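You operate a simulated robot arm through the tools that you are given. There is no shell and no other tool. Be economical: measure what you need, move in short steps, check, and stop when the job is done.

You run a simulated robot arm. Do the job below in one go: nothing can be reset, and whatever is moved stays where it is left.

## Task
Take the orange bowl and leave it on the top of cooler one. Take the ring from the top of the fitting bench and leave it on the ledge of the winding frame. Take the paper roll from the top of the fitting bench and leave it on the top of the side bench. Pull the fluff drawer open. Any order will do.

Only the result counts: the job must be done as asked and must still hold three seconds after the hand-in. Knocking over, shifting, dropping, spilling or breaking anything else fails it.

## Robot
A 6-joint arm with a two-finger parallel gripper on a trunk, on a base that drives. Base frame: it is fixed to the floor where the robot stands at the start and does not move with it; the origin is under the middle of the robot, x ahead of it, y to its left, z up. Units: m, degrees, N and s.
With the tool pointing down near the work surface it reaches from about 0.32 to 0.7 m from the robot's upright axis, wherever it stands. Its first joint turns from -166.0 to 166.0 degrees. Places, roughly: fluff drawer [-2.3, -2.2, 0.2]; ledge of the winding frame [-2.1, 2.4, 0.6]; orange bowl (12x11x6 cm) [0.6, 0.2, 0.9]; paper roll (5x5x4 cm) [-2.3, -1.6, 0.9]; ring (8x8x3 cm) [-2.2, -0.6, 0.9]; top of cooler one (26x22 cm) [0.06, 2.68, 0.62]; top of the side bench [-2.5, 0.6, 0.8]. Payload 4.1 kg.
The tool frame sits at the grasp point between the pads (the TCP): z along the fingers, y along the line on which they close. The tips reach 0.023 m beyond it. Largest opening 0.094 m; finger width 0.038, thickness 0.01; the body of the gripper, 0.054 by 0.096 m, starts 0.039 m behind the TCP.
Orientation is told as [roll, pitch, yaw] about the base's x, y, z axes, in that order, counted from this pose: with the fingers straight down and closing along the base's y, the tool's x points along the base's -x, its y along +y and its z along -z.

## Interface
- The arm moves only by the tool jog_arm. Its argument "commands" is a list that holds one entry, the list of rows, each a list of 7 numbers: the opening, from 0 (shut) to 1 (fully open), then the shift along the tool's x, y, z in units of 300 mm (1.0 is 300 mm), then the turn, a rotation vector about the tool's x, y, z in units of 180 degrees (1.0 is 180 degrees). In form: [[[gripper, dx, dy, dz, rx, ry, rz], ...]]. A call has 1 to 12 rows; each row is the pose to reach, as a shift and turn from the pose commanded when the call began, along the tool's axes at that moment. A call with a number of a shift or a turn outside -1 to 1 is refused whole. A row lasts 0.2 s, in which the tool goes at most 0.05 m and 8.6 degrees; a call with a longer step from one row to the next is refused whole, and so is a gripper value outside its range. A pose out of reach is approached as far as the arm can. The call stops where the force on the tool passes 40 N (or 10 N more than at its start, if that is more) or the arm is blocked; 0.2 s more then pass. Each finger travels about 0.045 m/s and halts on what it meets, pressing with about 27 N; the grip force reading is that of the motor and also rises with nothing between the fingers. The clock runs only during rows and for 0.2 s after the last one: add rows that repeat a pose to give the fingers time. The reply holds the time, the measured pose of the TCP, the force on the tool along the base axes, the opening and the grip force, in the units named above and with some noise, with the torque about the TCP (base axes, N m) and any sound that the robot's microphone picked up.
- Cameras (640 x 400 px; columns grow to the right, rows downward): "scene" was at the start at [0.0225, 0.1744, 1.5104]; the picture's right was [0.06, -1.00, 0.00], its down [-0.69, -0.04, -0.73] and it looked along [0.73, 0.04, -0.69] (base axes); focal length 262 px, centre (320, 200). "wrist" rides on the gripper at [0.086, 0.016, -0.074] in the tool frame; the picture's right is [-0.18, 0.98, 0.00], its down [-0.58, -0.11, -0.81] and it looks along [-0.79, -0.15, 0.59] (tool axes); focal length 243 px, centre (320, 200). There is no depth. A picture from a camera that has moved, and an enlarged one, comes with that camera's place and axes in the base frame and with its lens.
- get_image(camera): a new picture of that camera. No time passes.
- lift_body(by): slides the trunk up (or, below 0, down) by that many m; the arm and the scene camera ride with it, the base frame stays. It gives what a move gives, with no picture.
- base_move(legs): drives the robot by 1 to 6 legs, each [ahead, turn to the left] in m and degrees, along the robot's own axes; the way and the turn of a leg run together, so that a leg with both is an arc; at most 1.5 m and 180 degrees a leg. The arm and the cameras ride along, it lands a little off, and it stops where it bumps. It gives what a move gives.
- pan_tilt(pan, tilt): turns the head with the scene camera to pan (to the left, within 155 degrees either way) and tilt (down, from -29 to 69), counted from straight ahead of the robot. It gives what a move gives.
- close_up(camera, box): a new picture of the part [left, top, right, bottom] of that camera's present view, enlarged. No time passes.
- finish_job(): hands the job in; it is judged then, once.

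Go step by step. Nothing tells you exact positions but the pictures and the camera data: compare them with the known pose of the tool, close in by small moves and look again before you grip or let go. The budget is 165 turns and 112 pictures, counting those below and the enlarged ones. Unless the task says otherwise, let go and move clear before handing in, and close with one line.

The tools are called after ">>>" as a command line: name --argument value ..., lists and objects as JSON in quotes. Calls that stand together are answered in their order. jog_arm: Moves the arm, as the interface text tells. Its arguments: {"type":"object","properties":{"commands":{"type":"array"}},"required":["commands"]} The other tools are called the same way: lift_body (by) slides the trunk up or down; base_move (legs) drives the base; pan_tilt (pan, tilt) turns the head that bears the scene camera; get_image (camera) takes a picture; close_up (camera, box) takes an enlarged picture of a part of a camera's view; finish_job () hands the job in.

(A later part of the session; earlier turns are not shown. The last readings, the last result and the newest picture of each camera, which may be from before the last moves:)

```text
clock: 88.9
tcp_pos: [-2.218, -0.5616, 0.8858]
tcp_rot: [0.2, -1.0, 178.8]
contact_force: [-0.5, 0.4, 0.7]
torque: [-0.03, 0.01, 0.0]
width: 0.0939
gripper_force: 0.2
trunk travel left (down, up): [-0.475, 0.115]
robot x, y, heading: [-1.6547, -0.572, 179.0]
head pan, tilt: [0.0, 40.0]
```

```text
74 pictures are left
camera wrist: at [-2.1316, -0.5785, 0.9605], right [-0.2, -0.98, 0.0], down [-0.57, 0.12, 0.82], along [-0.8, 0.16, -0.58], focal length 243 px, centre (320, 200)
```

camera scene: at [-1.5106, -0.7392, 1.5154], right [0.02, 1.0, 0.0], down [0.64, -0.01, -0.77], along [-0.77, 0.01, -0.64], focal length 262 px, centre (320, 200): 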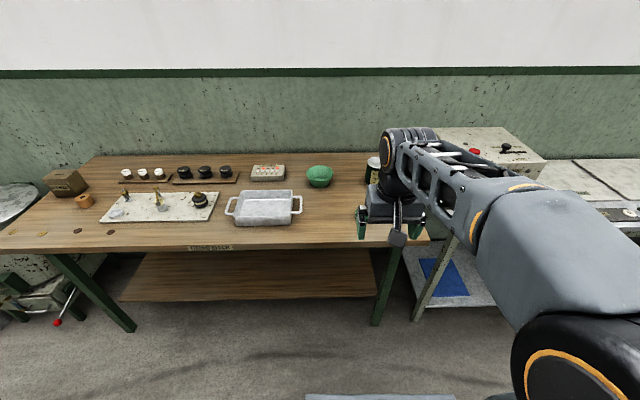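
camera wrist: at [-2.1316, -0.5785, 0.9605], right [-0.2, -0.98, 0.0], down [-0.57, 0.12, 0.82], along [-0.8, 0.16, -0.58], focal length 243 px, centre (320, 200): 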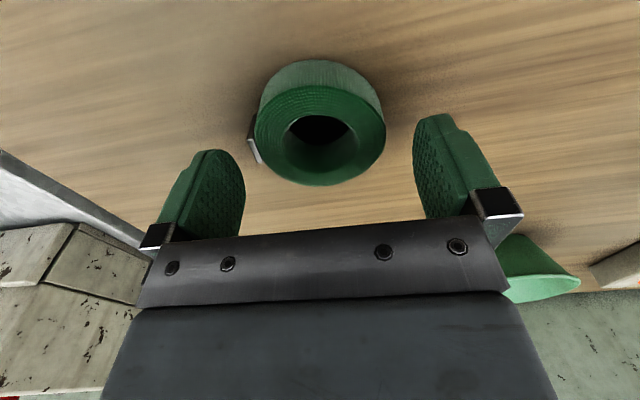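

Well centred between the fingers. I go down 3.5 cm and close on the ring.

>>> jog_arm --commands '[[[1, 0, 0, 0.06, 0, 0, 0], [1, 0, 0, 0.115, 0, 0, 0], [0.8, 0, 0, 0.115, 0, 0, 0], [0.6, 0, 0, 0.115, 0, 0, 0], [0.5, 0, 0, 0.115, 0, 0, 0], [0.5, 0, 0, 0.115, 0, 0, 0], [0.5, 0, 0, 0.115, 0, 0, 0]]]'

>>> get_image --camera "wrist"

```text
clock: 89.5
tcp_pos: [-2.2217, -0.5601, 0.8632]
tcp_rot: [-0.1, -1.8, 178.9]
contact_force: [11.3, 2.2, 22.9]
torque: [0.51, -0.73, 0.08]
width: 0.083
gripper_force: 8.3
trunk travel left (down, up): [-0.475, 0.115]
robot x, y, heading: [-1.6505, -0.5716, 178.6]
head pan, tilt: [0.0, 40.0]
stopped in row 3: the force on the tool passed its limit (the readings are from after the stop); the commanded pose is now the measured one
```

```text
73 pictures are left
camera wrist: at [-2.1324, -0.5769, 0.9362], right [-0.2, -0.98, 0.01], down [-0.55, 0.12, 0.82], along [-0.81, 0.16, -0.57], focal length 243 px, centre (320, 200)
```

wrist: 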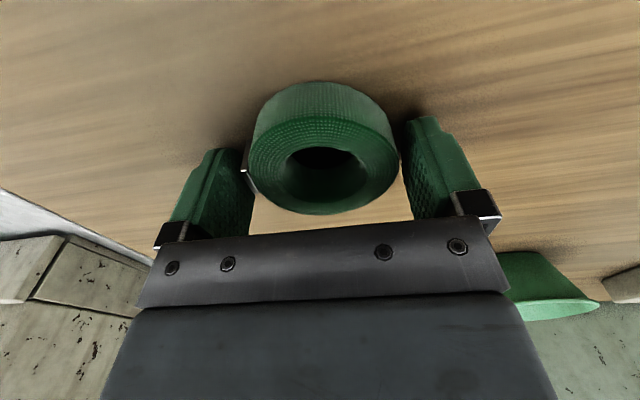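

The tips touched the bench top (so it's at about 0.84). I rise 5 mm and close on the ring.

>>> jog_arm --commands '[[[0.85, 0, 0, -0.017, 0, 0, 0], [0.75, 0, 0, -0.017, 0, 0, 0], [0.65, 0, 0, -0.017, 0, 0, 0], [0.55, 0, 0, -0.017, 0, 0, 0], [0.4, 0, 0, -0.017, 0, 0, 0], [0.4, 0, 0, -0.017, 0, 0, 0], [0.4, 0, 0, -0.017, 0, 0, 0]]]'

>>> get_image --camera "wrist"

```text
clock: 91.1
tcp_pos: [-2.2226, -0.5609, 0.8655]
tcp_rot: [0.1, -1.5, 178.9]
contact_force: [0.2, -0.9, -1.4]
torque: [-0.01, -0.02, 0.04]
width: 0.0704
gripper_force: 26.8
trunk travel left (down, up): [-0.475, 0.115]
robot x, y, heading: [-1.6554, -0.5711, 178.9]
head pan, tilt: [0.0, 40.0]
```

```text
72 pictures are left
camera wrist: at [-2.134, -0.5785, 0.9386], right [-0.2, -0.98, 0.01], down [-0.56, 0.12, 0.82], along [-0.81, 0.16, -0.57], focal length 243 px, centre (320, 200)
```

wrist: 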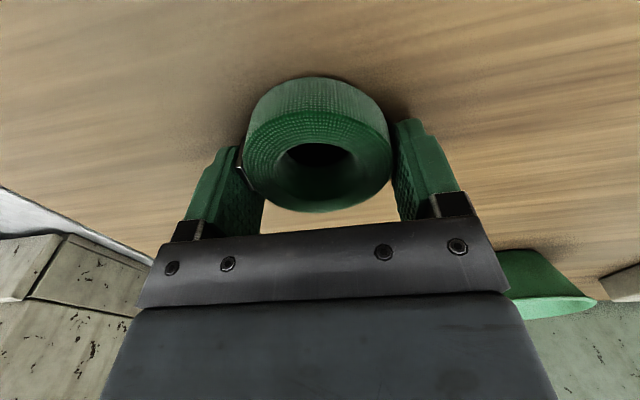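

Gripped at 70 mm. Lift and draw back a bit.

>>> jog_arm --commands '[[[0.4, 0, 0, -0.12, 0, 0, 0], [0.4, 0, 0, -0.25, 0, 0, 0], [0.4, 0, 0, -0.4, 0, 0, 0], [0.4, 0, 0, -0.55, 0, 0, 0], [0.4, 0, 0, -0.7, 0, 0, 0], [0.4, 0, 0, -0.85, 0, 0, 0], [0.4, 0.15, 0, -0.85, 0, 0, 0], [0.4, 0.3, 0, -0.85, 0, 0, 0], [0.4, 0.45, 0, -0.85, 0, 0, 0]]]'

>>> get_image --camera "wrist"

```text
clock: 93.1
tcp_pos: [-2.0786, -0.5645, 1.1166]
tcp_rot: [0.0, -1.5, 179.0]
contact_force: [-0.3, 0.1, -0.3]
torque: [0.01, 0.03, -0.05]
width: 0.0704
gripper_force: 27.5
trunk travel left (down, up): [-0.475, 0.115]
robot x, y, heading: [-1.6549, -0.5659, 179.1]
head pan, tilt: [0.0, 40.0]
```

```text
71 pictures are left
camera wrist: at [-1.9914, -0.5816, 1.1893], right [-0.2, -0.98, 0.01], down [-0.56, 0.12, 0.82], along [-0.81, 0.16, -0.57], focal length 243 px, centre (320, 200)
```

wrist: 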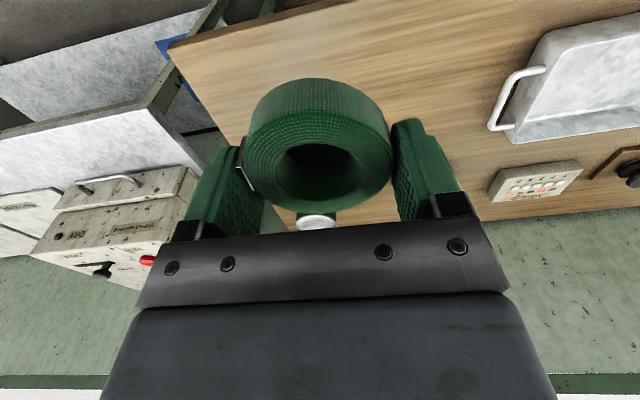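

Ring held; the rest untouched. I back off and drive to the winding frame.

>>> base_move --legs '[[-0.45, 0], [0, -89], [1.5, 0], [1.3, 0], [0, 60]]'

>>> pan_tilt --pan 30 --tilt 40

>>> get_image --camera "scene"

```text
clock: 115.4
tcp_pos: [-1.5175, 2.4326, 1.1157]
tcp_rot: [0.1, -1.6, 148.7]
contact_force: [0.4, -0.2, -0.7]
torque: [0.01, -0.01, -0.02]
width: 0.0704
gripper_force: 26.7
trunk travel left (down, up): [-0.475, 0.115]
robot x, y, heading: [-1.148, 2.2119, 148.9]
head pan, tilt: [0.0, 40.0]
```

```text
clock: 116.4
tcp_pos: [-1.5174, 2.432, 1.1158]
tcp_rot: [0.2, -1.6, 148.6]
contact_force: [0.8, -0.6, -0.8]
torque: [-0.01, -0.04, -0.02]
width: 0.07
gripper_force: 27.2
trunk travel left (down, up): [-0.475, 0.115]
robot x, y, heading: [-1.1552, 2.2091, 148.6]
head pan, tilt: [30.0, 40.0]
```

```text
70 pictures are left
camera scene: at [-1.2712, 2.0412, 1.5153], right [0.02, 1.0, 0.0], down [0.64, -0.02, -0.77], along [-0.77, 0.02, -0.64], focal length 262 px, centre (320, 200)
```

scene: 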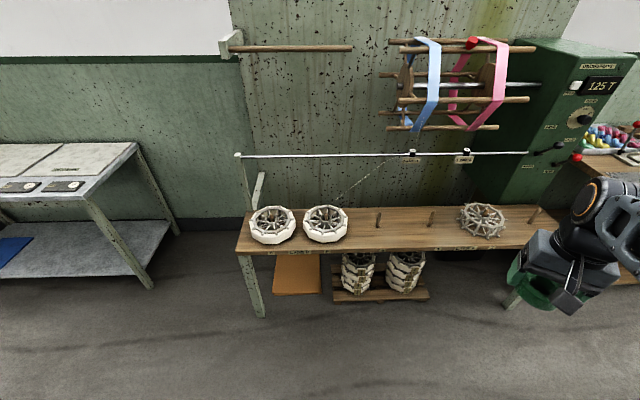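

The ledge has a free spot between two pegs at about (-2.1, 2.46). A rod at z≈0.93 and the reel hang behind and above it, so I'll examine those.

>>> close_up --camera "scene" --box '[330, 20, 570, 260]'

>>> base_move --legs '[[0, 31]]'

>>> pan_tilt --pan 0 --tilt 30

>>> get_image --camera "scene"

```text
1.67 times, centred on (450, 140) of scene
camera zoom: at [-1.2712, 2.0412, 1.5153], right [0.02, 1.0, 0.0], down [0.64, -0.02, -0.77], along [-0.77, 0.02, -0.64], focal length 437 px, centre (103, 300)
```

zoom: 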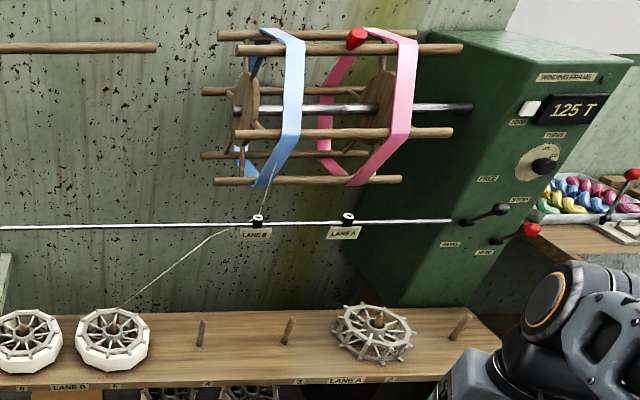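

```text
clock: 118.3
tcp_pos: [-1.5787, 2.2132, 1.1173]
tcp_rot: [0.0, -1.7, 179.5]
contact_force: [-0.9, 0.3, -0.6]
torque: [-0.02, -0.03, -0.02]
width: 0.0701
gripper_force: 27.1
trunk travel left (down, up): [-0.475, 0.115]
robot x, y, heading: [-1.1526, 2.2136, 179.6]
head pan, tilt: [30.0, 40.0]
```

```text
clock: 119.2
tcp_pos: [-1.5774, 2.2129, 1.1163]
tcp_rot: [0.0, -1.5, 179.6]
contact_force: [0.9, -0.5, 0.1]
torque: [0.0, 0.02, 0.0]
width: 0.0702
gripper_force: 27.0
trunk travel left (down, up): [-0.475, 0.115]
robot x, y, heading: [-1.1495, 2.2099, 179.4]
head pan, tilt: [0.0, 30.0]
```

```text
68 pictures are left
camera scene: at [-1.1828, 2.0462, 1.5307], right [0.01, 1.0, 0.0], down [0.5, 0.0, -0.87], along [-0.87, 0.01, -0.5], focal length 262 px, centre (320, 200)
```

scene: 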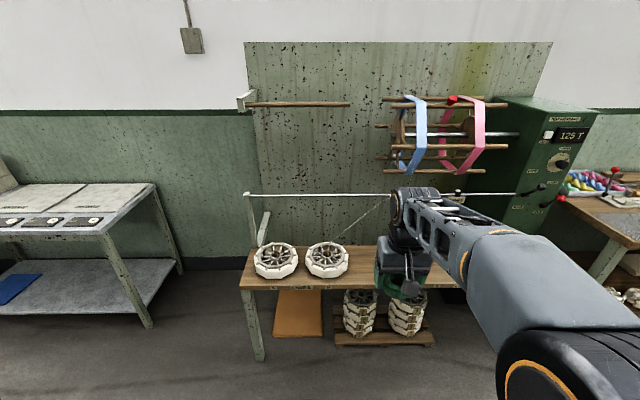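

I take the free spot between the pegs, approaching from the front and low, to stay clear of the reel. First drive closer and line up, then lower the trunk.

>>> base_move --legs '[[0, -25], [0.42, 0], [0, 25]]'

>>> lift_body --by -0.33

>>> pan_tilt --pan 0 --tilt 40

>>> get_image --camera "scene"

>>> get_image --camera "wrist"

```text
clock: 124.4
tcp_pos: [-1.9568, 2.3929, 1.116]
tcp_rot: [0.0, -1.7, 179.8]
contact_force: [-1.0, -0.1, 0.3]
torque: [0.0, 0.03, 0.03]
width: 0.0704
gripper_force: 26.5
trunk travel left (down, up): [-0.475, 0.115]
robot x, y, heading: [-1.5268, 2.3928, 179.7]
head pan, tilt: [0.0, 30.0]
```

```text
clock: 127.6
tcp_pos: [-1.9571, 2.3911, 0.7868]
tcp_rot: [0.1, -1.5, 179.9]
contact_force: [-0.1, 0.3, -0.1]
torque: [0.02, 0.0, 0.01]
width: 0.0703
gripper_force: 26.8
trunk travel left (down, up): [-0.145, 0.445]
robot x, y, heading: [-1.5308, 2.3925, 179.7]
head pan, tilt: [0.0, 30.0]
```

```text
clock: 128.4
tcp_pos: [-1.9568, 2.3913, 0.7865]
tcp_rot: [0.0, -1.6, 179.8]
contact_force: [-0.7, 0.2, -0.3]
torque: [0.01, 0.0, 0.01]
width: 0.0701
gripper_force: 27.0
trunk travel left (down, up): [-0.145, 0.445]
robot x, y, heading: [-1.5305, 2.3919, 179.8]
head pan, tilt: [0.0, 40.0]
```

```text
67 pictures are left
camera scene: at [-1.5561, 2.2262, 1.1854], right [0.0, 1.0, 0.0], down [0.64, 0.0, -0.77], along [-0.77, 0.0, -0.64], focal length 262 px, centre (320, 200)
```

scene: 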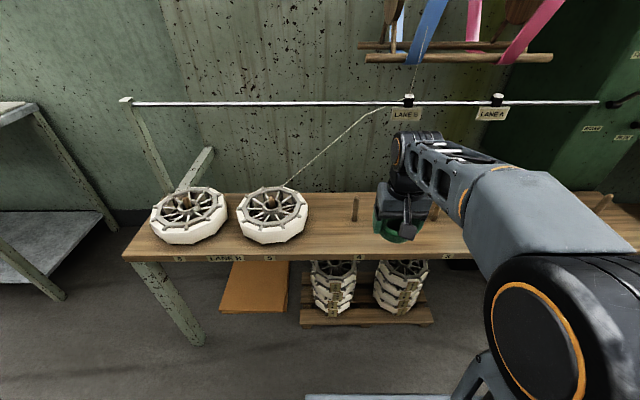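

```text
66 pictures are left
camera wrist: at [-1.8691, 2.3757, 0.8592], right [-0.19, -0.98, 0.01], down [-0.56, 0.11, 0.82], along [-0.81, 0.15, -0.57], focal length 243 px, centre (320, 200)
```

wrist: 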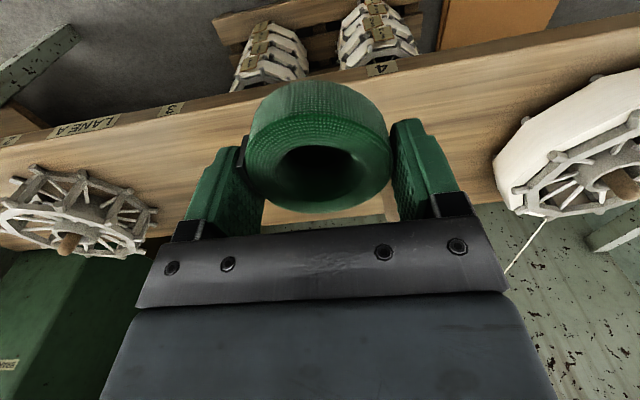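

Pegs at y≈2.335 and 2.58 (x≈-2.14). I go sideways first to y 2.457, then in over the ledge, then down to a hover.

>>> jog_arm --commands '[[[0.4, 0, -0.11, 0, 0, 0, 0], [0.4, 0, -0.22, 0, 0, 0, 0], [0.4, -0.15, -0.22, 0, 0, 0, 0], [0.4, -0.3, -0.22, 0, 0, 0, 0], [0.4, -0.435, -0.22, 0, 0, 0, 0], [0.4, -0.435, -0.22, 0.15, 0, 0, 0], [0.4, -0.435, -0.22, 0.29, 0, 0, 0]]]'

>>> get_image --camera "scene"

>>> get_image --camera "wrist"

```text
clock: 130.0
tcp_pos: [-2.0902, 2.4589, 0.7017]
tcp_rot: [0.0, -1.7, 179.9]
contact_force: [0.3, 0.3, -0.1]
torque: [-0.02, 0.02, 0.06]
width: 0.0703
gripper_force: 26.8
trunk travel left (down, up): [-0.145, 0.445]
robot x, y, heading: [-1.5342, 2.3953, 179.7]
head pan, tilt: [0.0, 40.0]
```

```text
65 pictures are left
camera scene: at [-1.5559, 2.2262, 1.1854], right [0.0, 1.0, 0.0], down [0.64, 0.0, -0.77], along [-0.77, 0.0, -0.64], focal length 262 px, centre (320, 200)
```

scene: 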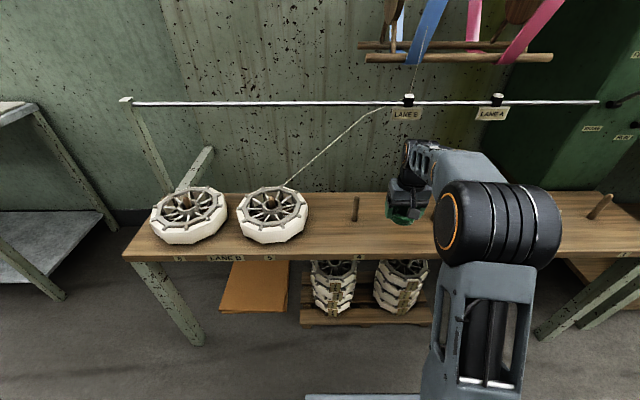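

```text
64 pictures are left
camera wrist: at [-2.002, 2.4419, 0.7753], right [-0.19, -0.98, 0.01], down [-0.56, 0.11, 0.82], along [-0.81, 0.15, -0.57], focal length 243 px, centre (320, 200)
```

wrist: 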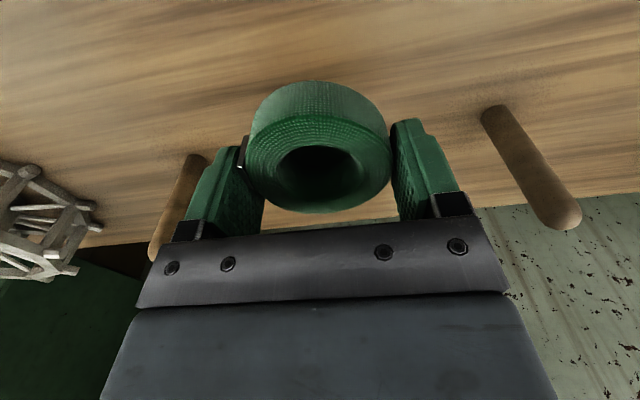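

Centred between the pegs. I lower and feel for contact.

>>> jog_arm --commands '[[[0.4, 0, 0, 0.08, 0, 0, 0], [0.4, 0, 0, 0.15, 0, 0, 0], [0.4, 0, 0, 0.17, 0, 0, 0]]]'

>>> get_image --camera "wrist"

```text
clock: 130.8
tcp_pos: [-2.091, 2.4585, 0.6519]
tcp_rot: [0.1, -1.6, 179.8]
contact_force: [-0.5, 0.3, -0.4]
torque: [0.02, 0.0, 0.0]
width: 0.0699
gripper_force: 27.4
trunk travel left (down, up): [-0.145, 0.445]
robot x, y, heading: [-1.5342, 2.3904, 179.9]
head pan, tilt: [0.0, 40.0]
```

```text
63 pictures are left
camera wrist: at [-2.0027, 2.4416, 0.724], right [-0.19, -0.98, 0.01], down [-0.56, 0.11, 0.82], along [-0.81, 0.15, -0.57], focal length 243 px, centre (320, 200)
```

wrist: 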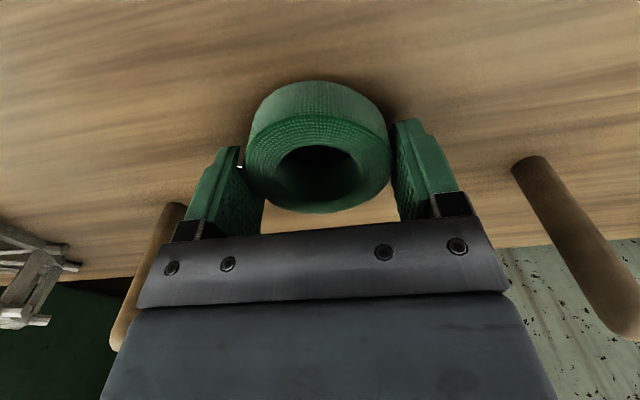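

>>> jog_arm --commands '[[[0.4, 0, 0, 0.01, 0, 0, 0], [0.4, 0, 0, 0.02, 0, 0, 0], [0.4, 0, 0, 0.03, 0, 0, 0]]]'

```text
clock: 131.6
tcp_pos: [-2.0918, 2.4577, 0.6442]
tcp_rot: [-0.1, -1.9, 179.9]
contact_force: [0.2, -0.5, 10.9]
torque: [0.07, -0.2, 0.02]
width: 0.07
gripper_force: 26.9
trunk travel left (down, up): [-0.145, 0.445]
robot x, y, heading: [-1.5292, 2.3941, 179.9]
head pan, tilt: [0.0, 40.0]
```

The ring touches the ledge. I open and rise.

>>> jog_arm --commands '[[[0.8, 0, 0, 0, 0, 0, 0], [0.95, 0, 0, 0, 0, 0, 0], [0.95, 0, 0, -0.01, 0, 0, 0], [0.95, 0, 0, -0.01, 0, 0, 0], [0.95, 0, 0, -0.08, 0, 0, 0], [0.95, 0, 0, -0.2, 0, 0, 0], [0.95, 0, 0, -0.35, 0, 0, 0], [0.95, 0, 0, -0.5, 0, 0, 0]]]'

>>> get_image --camera "wrist"

```text
clock: 133.4
tcp_pos: [-2.0869, 2.4581, 0.7916]
tcp_rot: [0.1, -1.6, 179.9]
contact_force: [-1.6, -0.5, -0.2]
torque: [0.01, -0.01, 0.01]
width: 0.0891
gripper_force: 0.0
trunk travel left (down, up): [-0.145, 0.445]
robot x, y, heading: [-1.5308, 2.3904, 179.9]
head pan, tilt: [0.0, 40.0]
```

```text
62 pictures are left
camera wrist: at [-1.9994, 2.4416, 0.8652], right [-0.19, -0.98, 0.01], down [-0.56, 0.11, 0.82], along [-0.81, 0.15, -0.57], focal length 243 px, centre (320, 200)
```

wrist: 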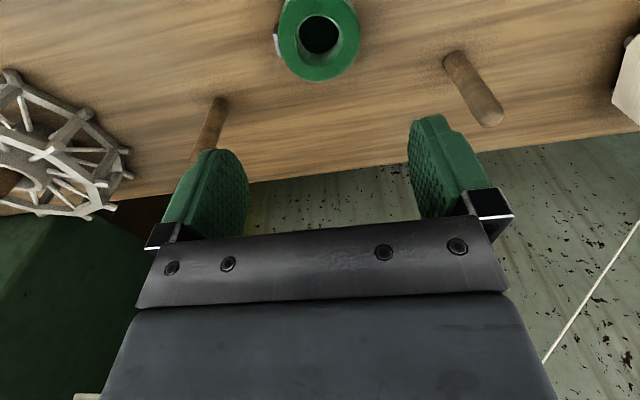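

Ring placed. I withdraw the hand, back off, raise the trunk and drive to the paper roll.

>>> jog_arm --commands '[[[0.95, 0.15, 0, 0, 0, 0, 0], [0.95, 0.3, 0, 0, 0, 0, 0], [0.95, 0.45, 0, 0, 0, 0, 0]]]'

>>> base_move --legs '[[-0.4, 0]]'

>>> lift_body --by 0.33

>>> get_image --camera "scene"

>>> base_move --legs '[[0, 90], [1.4, 0], [1.4, 0], [1.2, 0], [0, -90]]'

>>> pan_tilt --pan 0 --tilt 40

>>> get_image --camera "scene"

```text
clock: 134.2
tcp_pos: [-1.9512, 2.4569, 0.7875]
tcp_rot: [0.1, -1.6, 179.8]
contact_force: [0.3, -0.1, -0.5]
torque: [0.0, -0.02, 0.03]
width: 0.0893
gripper_force: 0.0
trunk travel left (down, up): [-0.145, 0.445]
robot x, y, heading: [-1.5284, 2.3925, 179.5]
head pan, tilt: [0.0, 40.0]
```

```text
clock: 136.7
tcp_pos: [-1.5525, 2.4562, 0.788]
tcp_rot: [0.1, -1.5, 179.6]
contact_force: [-0.2, 0.4, -0.1]
torque: [0.0, -0.03, -0.01]
width: 0.0893
gripper_force: 0.0
trunk travel left (down, up): [-0.145, 0.445]
robot x, y, heading: [-1.13, 2.3913, 179.5]
head pan, tilt: [0.0, 40.0]
```

```text
clock: 139.9
tcp_pos: [-1.5542, 2.4566, 1.1188]
tcp_rot: [0.1, -1.6, 179.6]
contact_force: [0.1, -0.7, -0.1]
torque: [-0.03, 0.01, 0.02]
width: 0.0891
gripper_force: 0.0
trunk travel left (down, up): [-0.475, 0.115]
robot x, y, heading: [-1.1312, 2.389, 179.6]
head pan, tilt: [0.0, 40.0]
```

```text
61 pictures are left
camera scene: at [-1.1576, 2.2237, 1.5153], right [0.01, 1.0, 0.0], down [0.64, -0.01, -0.77], along [-0.77, 0.01, -0.64], focal length 262 px, centre (320, 200)
```

scene: 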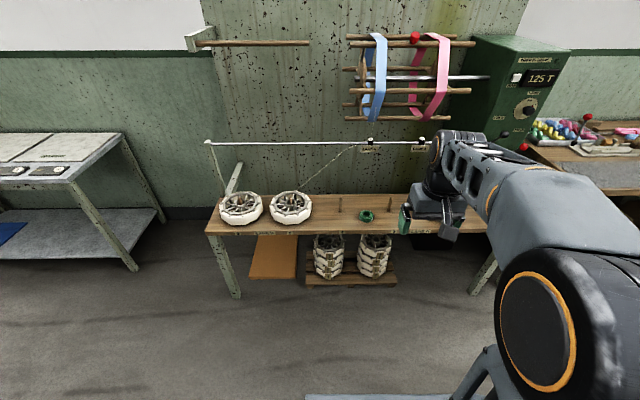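

```text
clock: 166.7
tcp_pos: [-1.5141, -1.5278, 1.1181]
tcp_rot: [0.0, -1.6, -178.7]
contact_force: [-0.4, 0.1, -0.2]
torque: [-0.01, -0.03, -0.03]
width: 0.0892
gripper_force: 0.0
trunk travel left (down, up): [-0.475, 0.115]
robot x, y, heading: [-1.0936, -1.586, -178.6]
head pan, tilt: [0.0, 40.0]
```

```text
clock: 167.3
tcp_pos: [-1.5144, -1.5278, 1.1177]
tcp_rot: [0.0, -1.6, -178.7]
contact_force: [-0.3, -0.1, 0.4]
torque: [-0.04, 0.03, 0.02]
width: 0.0893
gripper_force: 0.2
trunk travel left (down, up): [-0.475, 0.115]
robot x, y, heading: [-1.0932, -1.5833, -178.9]
head pan, tilt: [0.0, 40.0]
```

```text
60 pictures are left
camera scene: at [-1.1135, -1.7487, 1.5153], right [-0.02, 1.0, 0.0], down [0.64, 0.01, -0.77], along [-0.77, -0.02, -0.64], focal length 262 px, centre (320, 200)
```

scene: 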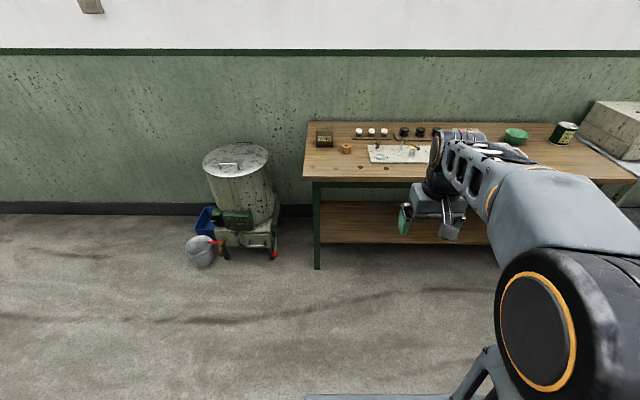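

Ring is safe on the ledge. Here I see the paper roll on the bench, and the fluff drawer at the drum to the left; I enlarge both.

>>> close_up --camera "scene" --box '[300, 110, 440, 195]'

>>> close_up --camera "scene" --box '[160, 130, 320, 280]'

```text
4.57 times, centred on (370, 152) of scene
camera zoom: at [-1.1135, -1.7487, 1.5153], right [-0.02, 1.0, 0.0], down [0.64, 0.01, -0.77], along [-0.77, -0.02, -0.64], focal length 1198 px, centre (91, 417)
```

zoom: 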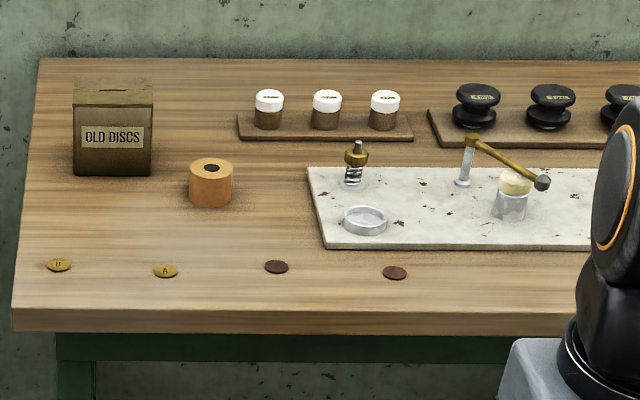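

```text
2.67 times, centred on (240, 205) of scene
camera zoom: at [-1.1135, -1.7487, 1.5153], right [-0.02, 1.0, 0.0], down [0.64, 0.01, -0.77], along [-0.77, -0.02, -0.64], focal length 699 px, centre (533, 187)
```

zoom: 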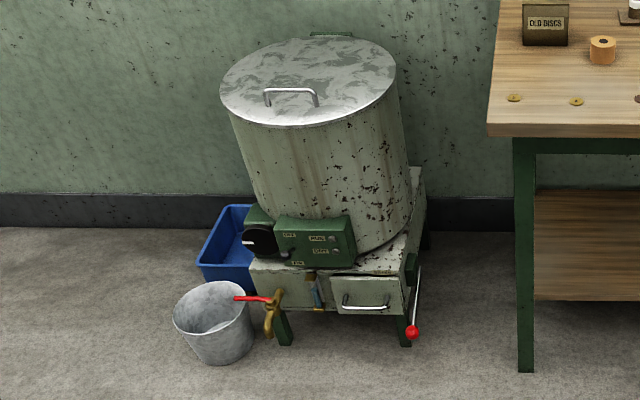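

The roll is at about (-2.313, -1.646). I drive forward to reach it and hover.

>>> base_move --legs '[[0.59, 0]]'

>>> get_image --camera "wrist"

```text
clock: 170.6
tcp_pos: [-2.1053, -1.5379, 1.118]
tcp_rot: [0.0, -1.6, -178.8]
contact_force: [-0.6, -0.5, 1.3]
torque: [0.0, 0.0, 0.02]
width: 0.0891
gripper_force: 0.0
trunk travel left (down, up): [-0.475, 0.115]
robot x, y, heading: [-1.6853, -1.5955, -178.9]
head pan, tilt: [0.0, 40.0]
```

```text
57 pictures are left
camera wrist: at [-2.0181, -1.5525, 1.1911], right [-0.16, -0.99, 0.01], down [-0.56, 0.1, 0.82], along [-0.81, 0.13, -0.57], focal length 243 px, centre (320, 200)
```

wrist: 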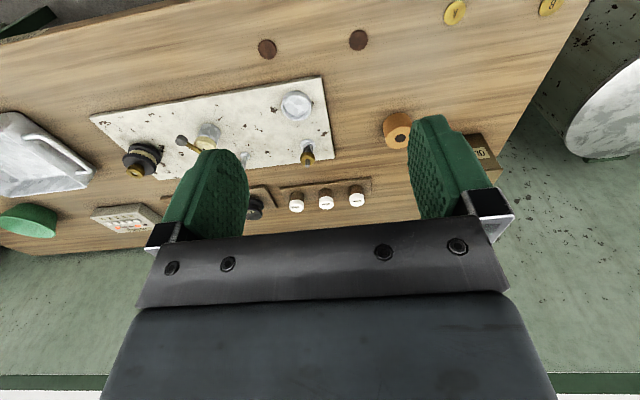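

>>> jog_arm --commands '[[[0.8, -0.1, 0.06, 0.05, 0, 0, 0], [0.8, -0.2, 0.12, 0.1, 0, 0, 0], [0.8, -0.3, 0.18, 0.15, 0, 0, 0], [0.8, -0.42, 0.24, 0.2, 0, 0, 0], [0.8, -0.54, 0.29, 0.25, 0, 0, 0], [0.8, -0.652, 0.333, 0.3, 0, 0, 0], [0.8, -0.652, 0.333, 0.43, 0, 0, 0], [0.8, -0.652, 0.333, 0.56, 0, 0, 0]]]'

>>> get_image --camera "wrist"

```text
clock: 172.4
tcp_pos: [-2.3056, -1.6428, 0.9564]
tcp_rot: [-0.1, -1.6, -178.9]
contact_force: [0.7, 0.4, -0.4]
torque: [-0.03, 0.0, 0.01]
width: 0.075
gripper_force: 0.0
trunk travel left (down, up): [-0.475, 0.115]
robot x, y, heading: [-1.6832, -1.5957, -179.0]
head pan, tilt: [0.0, 40.0]
```

```text
56 pictures are left
camera wrist: at [-2.2164, -1.6572, 1.0282], right [-0.16, -0.99, 0.01], down [-0.56, 0.1, 0.82], along [-0.81, 0.13, -0.57], focal length 243 px, centre (320, 200)
```

wrist: 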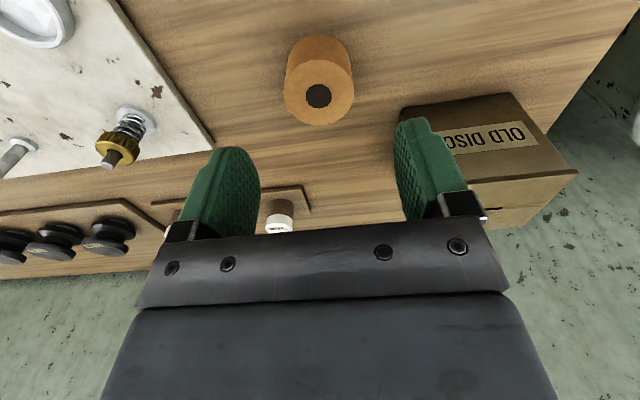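

Roll centred at (-2.307, -1.642); fingers will clear the disc box. I descend and close.

>>> jog_arm --commands '[[[0.8, 0.012, 0, 0.1, 0, 0, 0], [0.8, 0.012, 0, 0.2, 0, 0, 0], [0.8, 0.012, 0, 0.285, 0, 0, 0], [0.6, 0.012, 0, 0.285, 0, 0, 0], [0.4, 0.012, 0, 0.285, 0, 0, 0], [0.2, 0.012, 0, 0.285, 0, 0, 0], [0.2, 0.012, 0, 0.285, 0, 0, 0], [0.2, 0.012, 0, 0.285, 0, 0, 0]]]'

>>> get_image --camera "wrist"

```text
clock: 174.2
tcp_pos: [-2.3027, -1.6439, 0.8701]
tcp_rot: [0.0, -1.6, -178.8]
contact_force: [0.1, -0.3, -0.1]
torque: [0.04, -0.03, 0.02]
width: 0.0468
gripper_force: 26.5
trunk travel left (down, up): [-0.475, 0.115]
robot x, y, heading: [-1.6829, -1.5938, -178.7]
head pan, tilt: [0.0, 40.0]
```

```text
55 pictures are left
camera wrist: at [-2.215, -1.6575, 0.9431], right [-0.16, -0.99, 0.01], down [-0.56, 0.1, 0.82], along [-0.81, 0.13, -0.57], focal length 243 px, centre (320, 200)
```

wrist: 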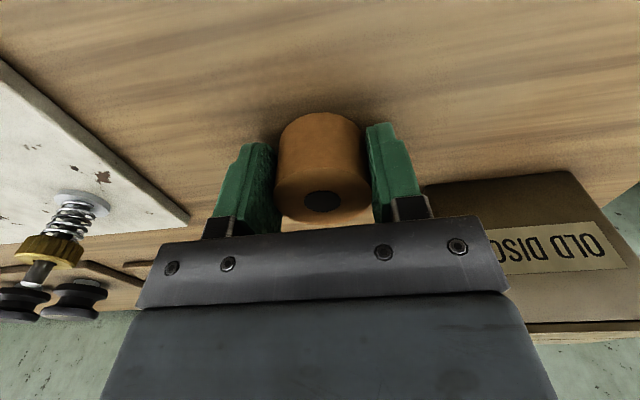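

Gripped. Lift, draw back, and drive to the side bench.

>>> jog_arm --commands '[[[0.2, 0, 0, -0.12, 0, 0, 0], [0.2, 0, 0, -0.25, 0, 0, 0], [0.2, 0, 0, -0.4, 0, 0, 0], [0.2, 0, 0, -0.55, 0, 0, 0], [0.2, 0, 0, -0.7, 0, 0, 0], [0.2, 0, 0, -0.83, 0, 0, 0], [0.2, 0.15, 0, -0.83, 0, 0, 0], [0.2, 0.3, 0, -0.83, 0, 0, 0], [0.2, 0.45, 0, -0.83, 0, 0, 0], [0.2, 0.6, 0, -0.83, 0, 0, 0]]]'

>>> base_move --legs '[[-0.5, 0], [0, -90], [1.1, 0], [1.05, 0], [0, 90]]'

>>> get_image --camera "scene"

>>> get_image --camera "wrist"

```text
clock: 176.4
tcp_pos: [-2.116, -1.6387, 1.1138]
tcp_rot: [0.1, -1.5, -178.7]
contact_force: [0.4, 0.1, -0.4]
torque: [-0.02, 0.04, 0.0]
width: 0.0469
gripper_force: 27.0
trunk travel left (down, up): [-0.475, 0.115]
robot x, y, heading: [-1.6855, -1.593, -179.0]
head pan, tilt: [0.0, 40.0]
```

```text
clock: 197.3
tcp_pos: [-1.6461, 0.5306, 1.1139]
tcp_rot: [0.0, -1.6, -179.5]
contact_force: [-0.2, 0.0, -0.2]
torque: [-0.02, -0.01, 0.01]
width: 0.0467
gripper_force: 26.9
trunk travel left (down, up): [-0.475, 0.115]
robot x, y, heading: [-1.2144, 0.5717, -179.7]
head pan, tilt: [0.0, 40.0]
```

```text
54 pictures are left
camera scene: at [-1.2369, 0.405, 1.5153], right [-0.01, 1.0, 0.0], down [0.64, 0.01, -0.77], along [-0.77, -0.01, -0.64], focal length 262 px, centre (320, 200)
```

scene: 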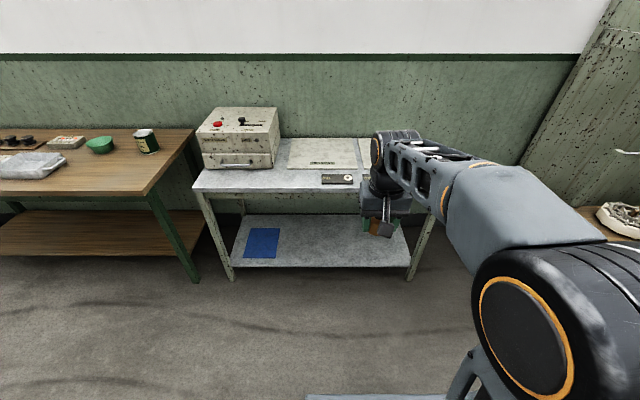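

```text
53 pictures are left
camera wrist: at [-1.5585, 0.5155, 1.1868], right [-0.17, -0.98, 0.01], down [-0.56, 0.1, 0.82], along [-0.81, 0.14, -0.57], focal length 243 px, centre (320, 200)
```

wrist: 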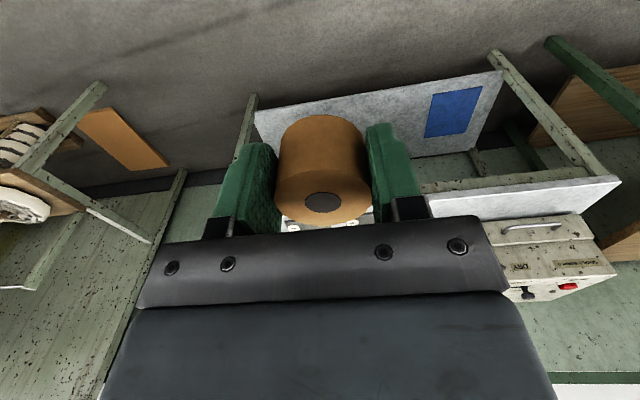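

>>> close_up --camera "scene" --box '[180, 90, 460, 270]'

```text
2.22 times, centred on (320, 180) of scene
camera zoom: at [-1.2369, 0.405, 1.5153], right [-0.01, 1.0, 0.0], down [0.64, 0.01, -0.77], along [-0.77, -0.01, -0.64], focal length 582 px, centre (320, 244)
```

zoom: 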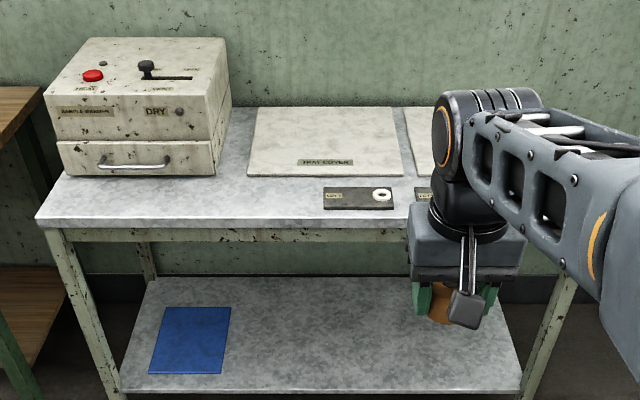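

The side bench's bare strip in front of the left tray cover is free, around (-2.26, 0.29). I drive to face it.

>>> base_move --legs '[[0, 27], [0.53, 0], [0, -27]]'

>>> get_image --camera "scene"

>>> get_image --camera "wrist"

```text
clock: 203.0
tcp_pos: [-2.1156, 0.2878, 1.1138]
tcp_rot: [0.0, -1.6, -179.4]
contact_force: [-0.2, 0.2, -1.7]
torque: [0.0, -0.01, -0.02]
width: 0.0467
gripper_force: 27.2
trunk travel left (down, up): [-0.475, 0.115]
robot x, y, heading: [-1.6854, 0.3302, -179.5]
head pan, tilt: [0.0, 40.0]
```

```text
51 pictures are left
camera scene: at [-1.7052, 0.1633, 1.5153], right [-0.01, 1.0, 0.0], down [0.64, 0.01, -0.77], along [-0.77, -0.01, -0.64], focal length 262 px, centre (320, 200)
```

scene: 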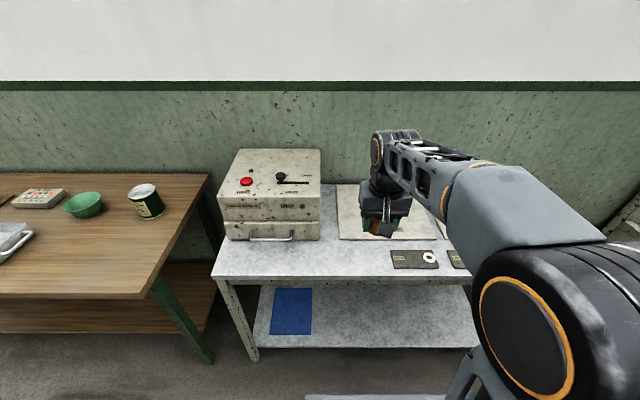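

```text
50 pictures are left
camera wrist: at [-2.0269, 0.2733, 1.1868], right [-0.17, -0.98, 0.01], down [-0.56, 0.1, 0.82], along [-0.81, 0.14, -0.57], focal length 243 px, centre (320, 200)
```

wrist: 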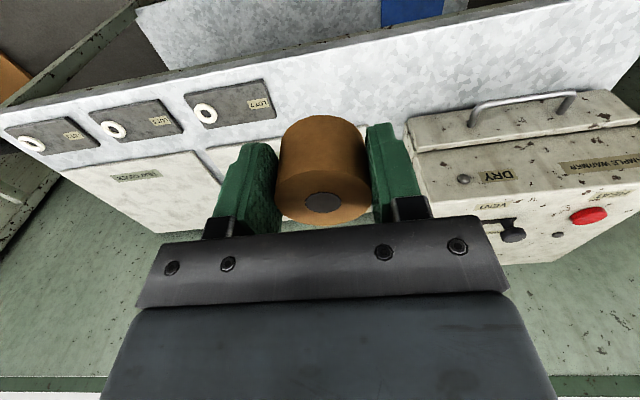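

The spot between the lot plate and the drawer is bare. I extend over it and go down to a hover.

>>> jog_arm --commands '[[[0.2, -0.15, 0, 0, 0, 0, 0], [0.2, -0.3, 0, 0, 0, 0, 0], [0.2, -0.444, 0, 0, 0, 0, 0], [0.2, -0.444, 0, 0.15, 0, 0, 0], [0.2, -0.444, 0, 0.3, 0, 0, 0], [0.2, -0.444, 0, 0.45, 0, 0, 0], [0.2, -0.444, 0, 0.6, 0, 0, 0], [0.2, -0.444, 0, 0.75, 0, 0, 0], [0.2, -0.444, 0, 0.8, 0, 0, 0]]]'

>>> get_image --camera "wrist"

>>> close_up --camera "scene" --box '[200, 140, 480, 315]'

```text
clock: 205.0
tcp_pos: [-2.255, 0.286, 0.8768]
tcp_rot: [0.0, -1.6, -179.4]
contact_force: [0.1, -0.1, -1.5]
torque: [0.02, -0.01, 0.01]
width: 0.0466
gripper_force: 26.7
trunk travel left (down, up): [-0.475, 0.115]
robot x, y, heading: [-1.682, 0.3282, -179.4]
head pan, tilt: [0.0, 40.0]
```

```text
49 pictures are left
camera wrist: at [-2.1671, 0.2712, 0.9503], right [-0.17, -0.98, 0.01], down [-0.56, 0.1, 0.82], along [-0.81, 0.14, -0.57], focal length 243 px, centre (320, 200)
```

wrist: 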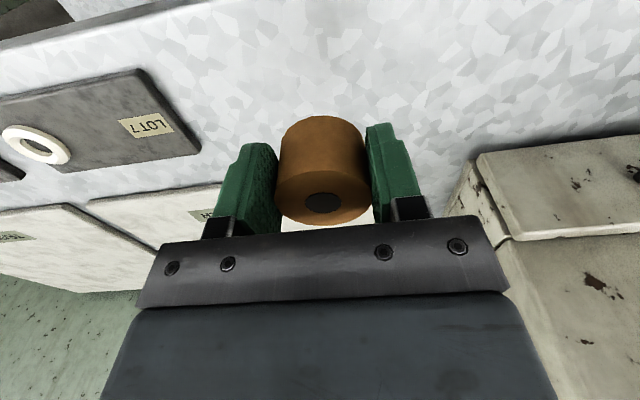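

```text
2.29 times, centred on (340, 228) of scene
camera zoom: at [-1.7054, 0.1631, 1.5153], right [-0.01, 1.0, 0.0], down [0.64, 0.01, -0.77], along [-0.77, -0.01, -0.64], focal length 599 px, centre (274, 137)
```

zoom: 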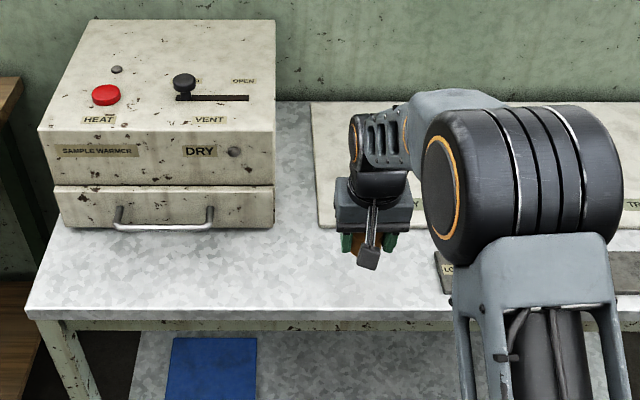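

>>> jog_arm --commands '[[[0.2, 0, 0, 0.07, 0, 0, 0], [0.2, 0, 0, 0.12, 0, 0, 0]]]'

>>> close_up --camera "wrist" --box '[200, 80, 450, 240]'

```text
clock: 205.6
tcp_pos: [-2.256, 0.2868, 0.8419]
tcp_rot: [0.0, -1.6, -179.4]
contact_force: [1.6, 0.5, -0.7]
torque: [-0.01, -0.01, -0.01]
width: 0.0467
gripper_force: 27.4
trunk travel left (down, up): [-0.475, 0.115]
robot x, y, heading: [-1.6762, 0.3335, -179.5]
head pan, tilt: [0.0, 40.0]
```

```text
2.50 times, centred on (325, 160) of wrist
camera zoom: at [-2.1675, 0.2714, 0.9145], right [-0.17, -0.98, 0.01], down [-0.56, 0.1, 0.82], along [-0.81, 0.14, -0.57], focal length 606 px, centre (308, 300)
```

zoom: 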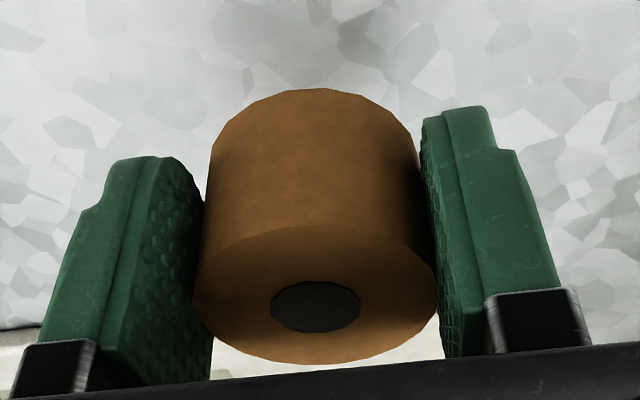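

>>> jog_arm --commands '[[[0.2, 0, 0, 0.012, 0, 0, 0], [0.2, 0, 0, 0.024, 0, 0, 0], [0.2, 0, 0, 0.034, 0, 0, 0]]]'

```text
clock: 206.4
tcp_pos: [-2.2558, 0.2871, 0.8312]
tcp_rot: [0.0, -1.6, -179.4]
contact_force: [0.4, 0.0, -0.8]
torque: [-0.01, -0.02, 0.02]
width: 0.0466
gripper_force: 26.2
trunk travel left (down, up): [-0.475, 0.115]
robot x, y, heading: [-1.6813, 0.3296, -179.6]
head pan, tilt: [0.0, 40.0]
```

>>> jog_arm --commands '[[[0.2, 0, 0, 0.01, 0, 0, 0], [0.2, 0, 0, 0.018, 0, 0, 0]]]'

```text
clock: 207.0
tcp_pos: [-2.256, 0.2867, 0.8262]
tcp_rot: [0.0, -1.6, -179.4]
contact_force: [0.4, 0.5, 0.9]
torque: [-0.04, -0.01, 0.07]
width: 0.047
gripper_force: 26.8
trunk travel left (down, up): [-0.475, 0.115]
robot x, y, heading: [-1.6819, 0.3271, -179.6]
head pan, tilt: [0.0, 40.0]
```

>>> jog_arm --commands '[[[0.2, 0, 0, 0.008, 0, 0, 0], [0.2, 0, 0, 0.014, 0, 0, 0]]]'

```text
clock: 207.6
tcp_pos: [-2.2567, 0.2864, 0.8218]
tcp_rot: [0.1, -1.5, -179.4]
contact_force: [0.2, -0.4, -0.1]
torque: [0.0, -0.02, -0.02]
width: 0.0467
gripper_force: 27.2
trunk travel left (down, up): [-0.475, 0.115]
robot x, y, heading: [-1.6805, 0.3272, -179.5]
head pan, tilt: [0.0, 40.0]
```

No contact yet; the top is a little lower than told. I keep creeping.

>>> jog_arm --commands '[[[0.2, 0, 0, 0.01, 0, 0, 0], [0.2, 0, 0, 0.02, 0, 0, 0], [0.2, 0, 0, 0.03, 0, 0, 0]]]'

```text
clock: 208.4
tcp_pos: [-2.2557, 0.2861, 0.8129]
tcp_rot: [0.0, -1.5, -179.3]
contact_force: [-0.8, -0.2, -0.3]
torque: [0.03, 0.02, 0.01]
width: 0.0467
gripper_force: 27.3
trunk travel left (down, up): [-0.475, 0.115]
robot x, y, heading: [-1.6804, 0.328, -179.7]
head pan, tilt: [0.0, 40.0]
```

>>> get_image --camera "wrist"

>>> jog_arm --commands '[[[0.2, 0, 0, 0.01, 0, 0, 0], [0.2, 0, 0, 0.02, 0, 0, 0]]]'

```text
46 pictures are left
camera wrist: at [-2.1685, 0.2715, 0.8858], right [-0.17, -0.98, 0.01], down [-0.56, 0.1, 0.82], along [-0.81, 0.14, -0.57], focal length 243 px, centre (320, 200)
```

wrist: 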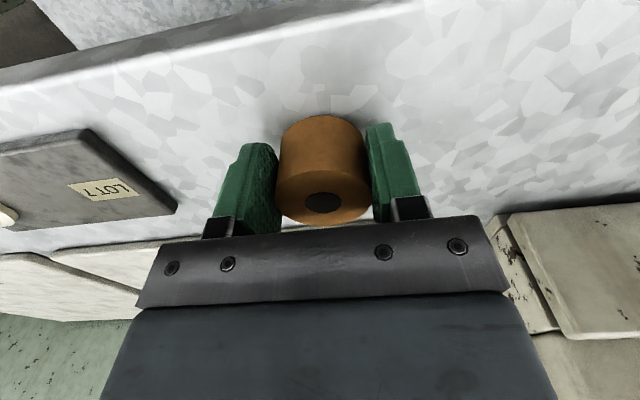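

```text
clock: 209.0
tcp_pos: [-2.2576, 0.286, 0.8089]
tcp_rot: [0.0, -1.7, -179.4]
contact_force: [2.5, 0.2, 18.3]
torque: [0.15, -0.01, -0.07]
width: 0.0465
gripper_force: 27.1
trunk travel left (down, up): [-0.475, 0.115]
robot x, y, heading: [-1.6815, 0.3278, -179.4]
head pan, tilt: [0.0, 40.0]
```

Contact: the roll stands on the bench. I open evenly and rise.

>>> jog_arm --commands '[[[0.6, 0, 0, -0.005, 0, 0, 0], [0.75, 0, 0, -0.005, 0, 0, 0], [0.75, 0, 0, -0.005, 0, 0, 0], [0.75, 0, 0, -0.005, 0, 0, 0], [0.75, 0, 0, -0.08, 0, 0, 0], [0.75, 0, 0, -0.2, 0, 0, 0], [0.75, 0, 0, -0.35, 0, 0, 0], [0.75, 0, 0, -0.5, 0, 0, 0], [0.75, 0, 0, -0.65, 0, 0, 0], [0.75, 0.15, 0, -0.75, 0, 0, 0], [0.75, 0.3, 0, -0.83, 0, 0, 0], [0.75, 0.45, 0, -0.9, 0, 0, 0]]]'

>>> get_image --camera "wrist"

```text
refused: row 10 steps farther than a row can; nothing moved
```

```text
45 pictures are left
camera wrist: at [-2.1684, 0.2715, 0.8816], right [-0.17, -0.98, 0.01], down [-0.56, 0.1, 0.82], along [-0.81, 0.14, -0.57], focal length 243 px, centre (320, 200)
```

wrist: 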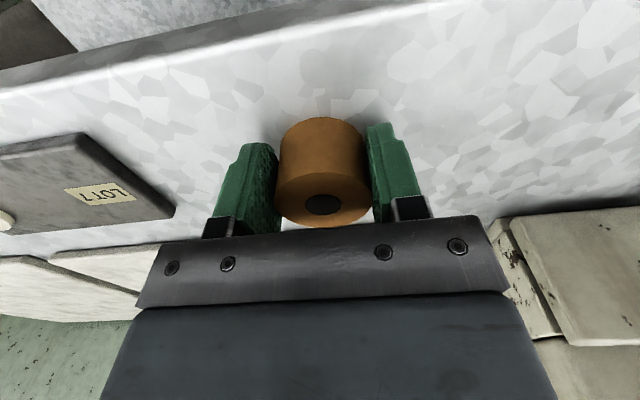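

>>> jog_arm --commands '[[[0.6, 0, 0, -0.005, 0, 0, 0], [0.75, 0, 0, -0.005, 0, 0, 0], [0.75, 0, 0, -0.005, 0, 0, 0], [0.75, 0, 0, -0.005, 0, 0, 0], [0.75, 0, 0, -0.08, 0, 0, 0], [0.75, 0, 0, -0.2, 0, 0, 0], [0.75, 0, 0, -0.35, 0, 0, 0], [0.75, 0, 0, -0.5, 0, 0, 0], [0.75, 0, 0, -0.65, 0, 0, 0], [0.75, 0.1, 0, -0.75, 0, 0, 0], [0.75, 0.22, 0, -0.83, 0, 0, 0], [0.75, 0.35, 0, -0.9, 0, 0, 0]]]'

>>> get_image --camera "wrist"

```text
clock: 211.6
tcp_pos: [-2.1436, 0.2866, 1.0742]
tcp_rot: [-0.1, -1.5, -179.5]
contact_force: [-0.4, 0.3, -0.2]
torque: [0.02, -0.01, 0.0]
width: 0.0706
gripper_force: 0.0
trunk travel left (down, up): [-0.475, 0.115]
robot x, y, heading: [-1.6852, 0.3274, -179.5]
head pan, tilt: [0.0, 40.0]
```

```text
44 pictures are left
camera wrist: at [-2.0551, 0.273, 1.1469], right [-0.17, -0.98, 0.01], down [-0.56, 0.1, 0.82], along [-0.81, 0.14, -0.57], focal length 243 px, centre (320, 200)
```

wrist: 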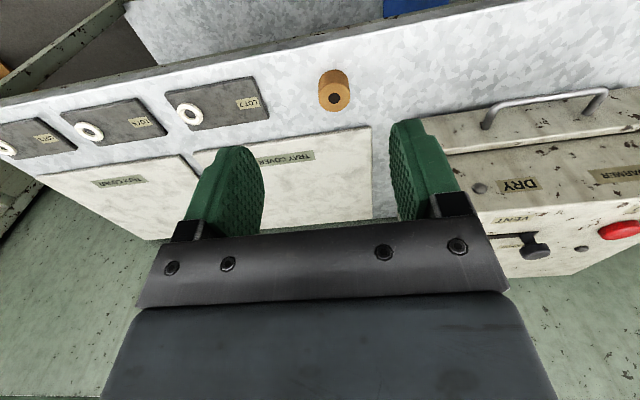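

The roll stands on the side bench. Next the fluff drawer: I back off and drive to face the drum.

>>> base_move --legs '[[-0.45, 0], [0, 90], [1.3, 0], [1.2, 0], [0, -90]]'

>>> pan_tilt --pan 0 --tilt 48

>>> get_image --camera "scene"

```text
clock: 233.7
tcp_pos: [-1.674, -2.1815, 1.0739]
tcp_rot: [0.2, -1.7, -179.6]
contact_force: [0.1, -0.1, -1.0]
torque: [0.0, 0.02, 0.0]
width: 0.0703
gripper_force: 0.1
trunk travel left (down, up): [-0.475, 0.115]
robot x, y, heading: [-1.2125, -2.1414, -179.9]
head pan, tilt: [0.0, 40.0]
```

```text
clock: 234.4
tcp_pos: [-1.6738, -2.182, 1.0733]
tcp_rot: [0.0, -1.5, -179.4]
contact_force: [0.7, 0.2, 0.2]
torque: [0.01, 0.0, -0.04]
width: 0.0702
gripper_force: 0.0
trunk travel left (down, up): [-0.475, 0.115]
robot x, y, heading: [-1.2103, -2.1448, -179.5]
head pan, tilt: [0.0, 48.0]
```

```text
43 pictures are left
camera scene: at [-1.2295, -2.3075, 1.5039], right [-0.01, 1.0, 0.0], down [0.74, 0.01, -0.67], along [-0.67, 0.0, -0.74], focal length 262 px, centre (320, 200)
```

scene: 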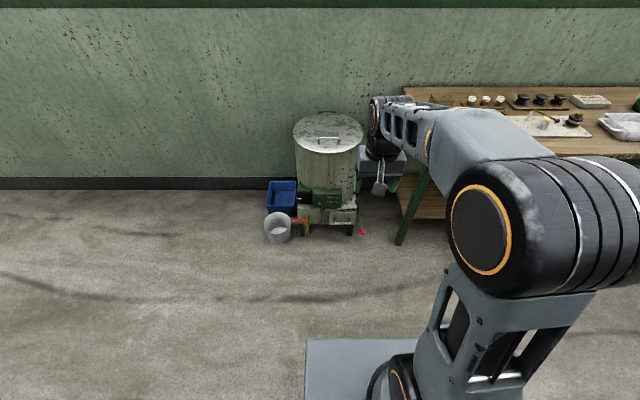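

>>> close_up --camera "scene" --box '[260, 170, 400, 258]'

```text
4.55 times, centred on (330, 214) of scene
camera zoom: at [-1.2295, -2.3075, 1.5039], right [-0.01, 1.0, 0.0], down [0.74, 0.01, -0.67], along [-0.67, 0.0, -0.74], focal length 1192 px, centre (274, 136)
```

zoom: 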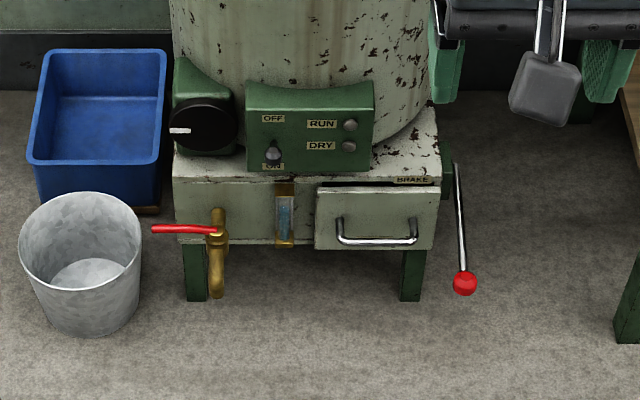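

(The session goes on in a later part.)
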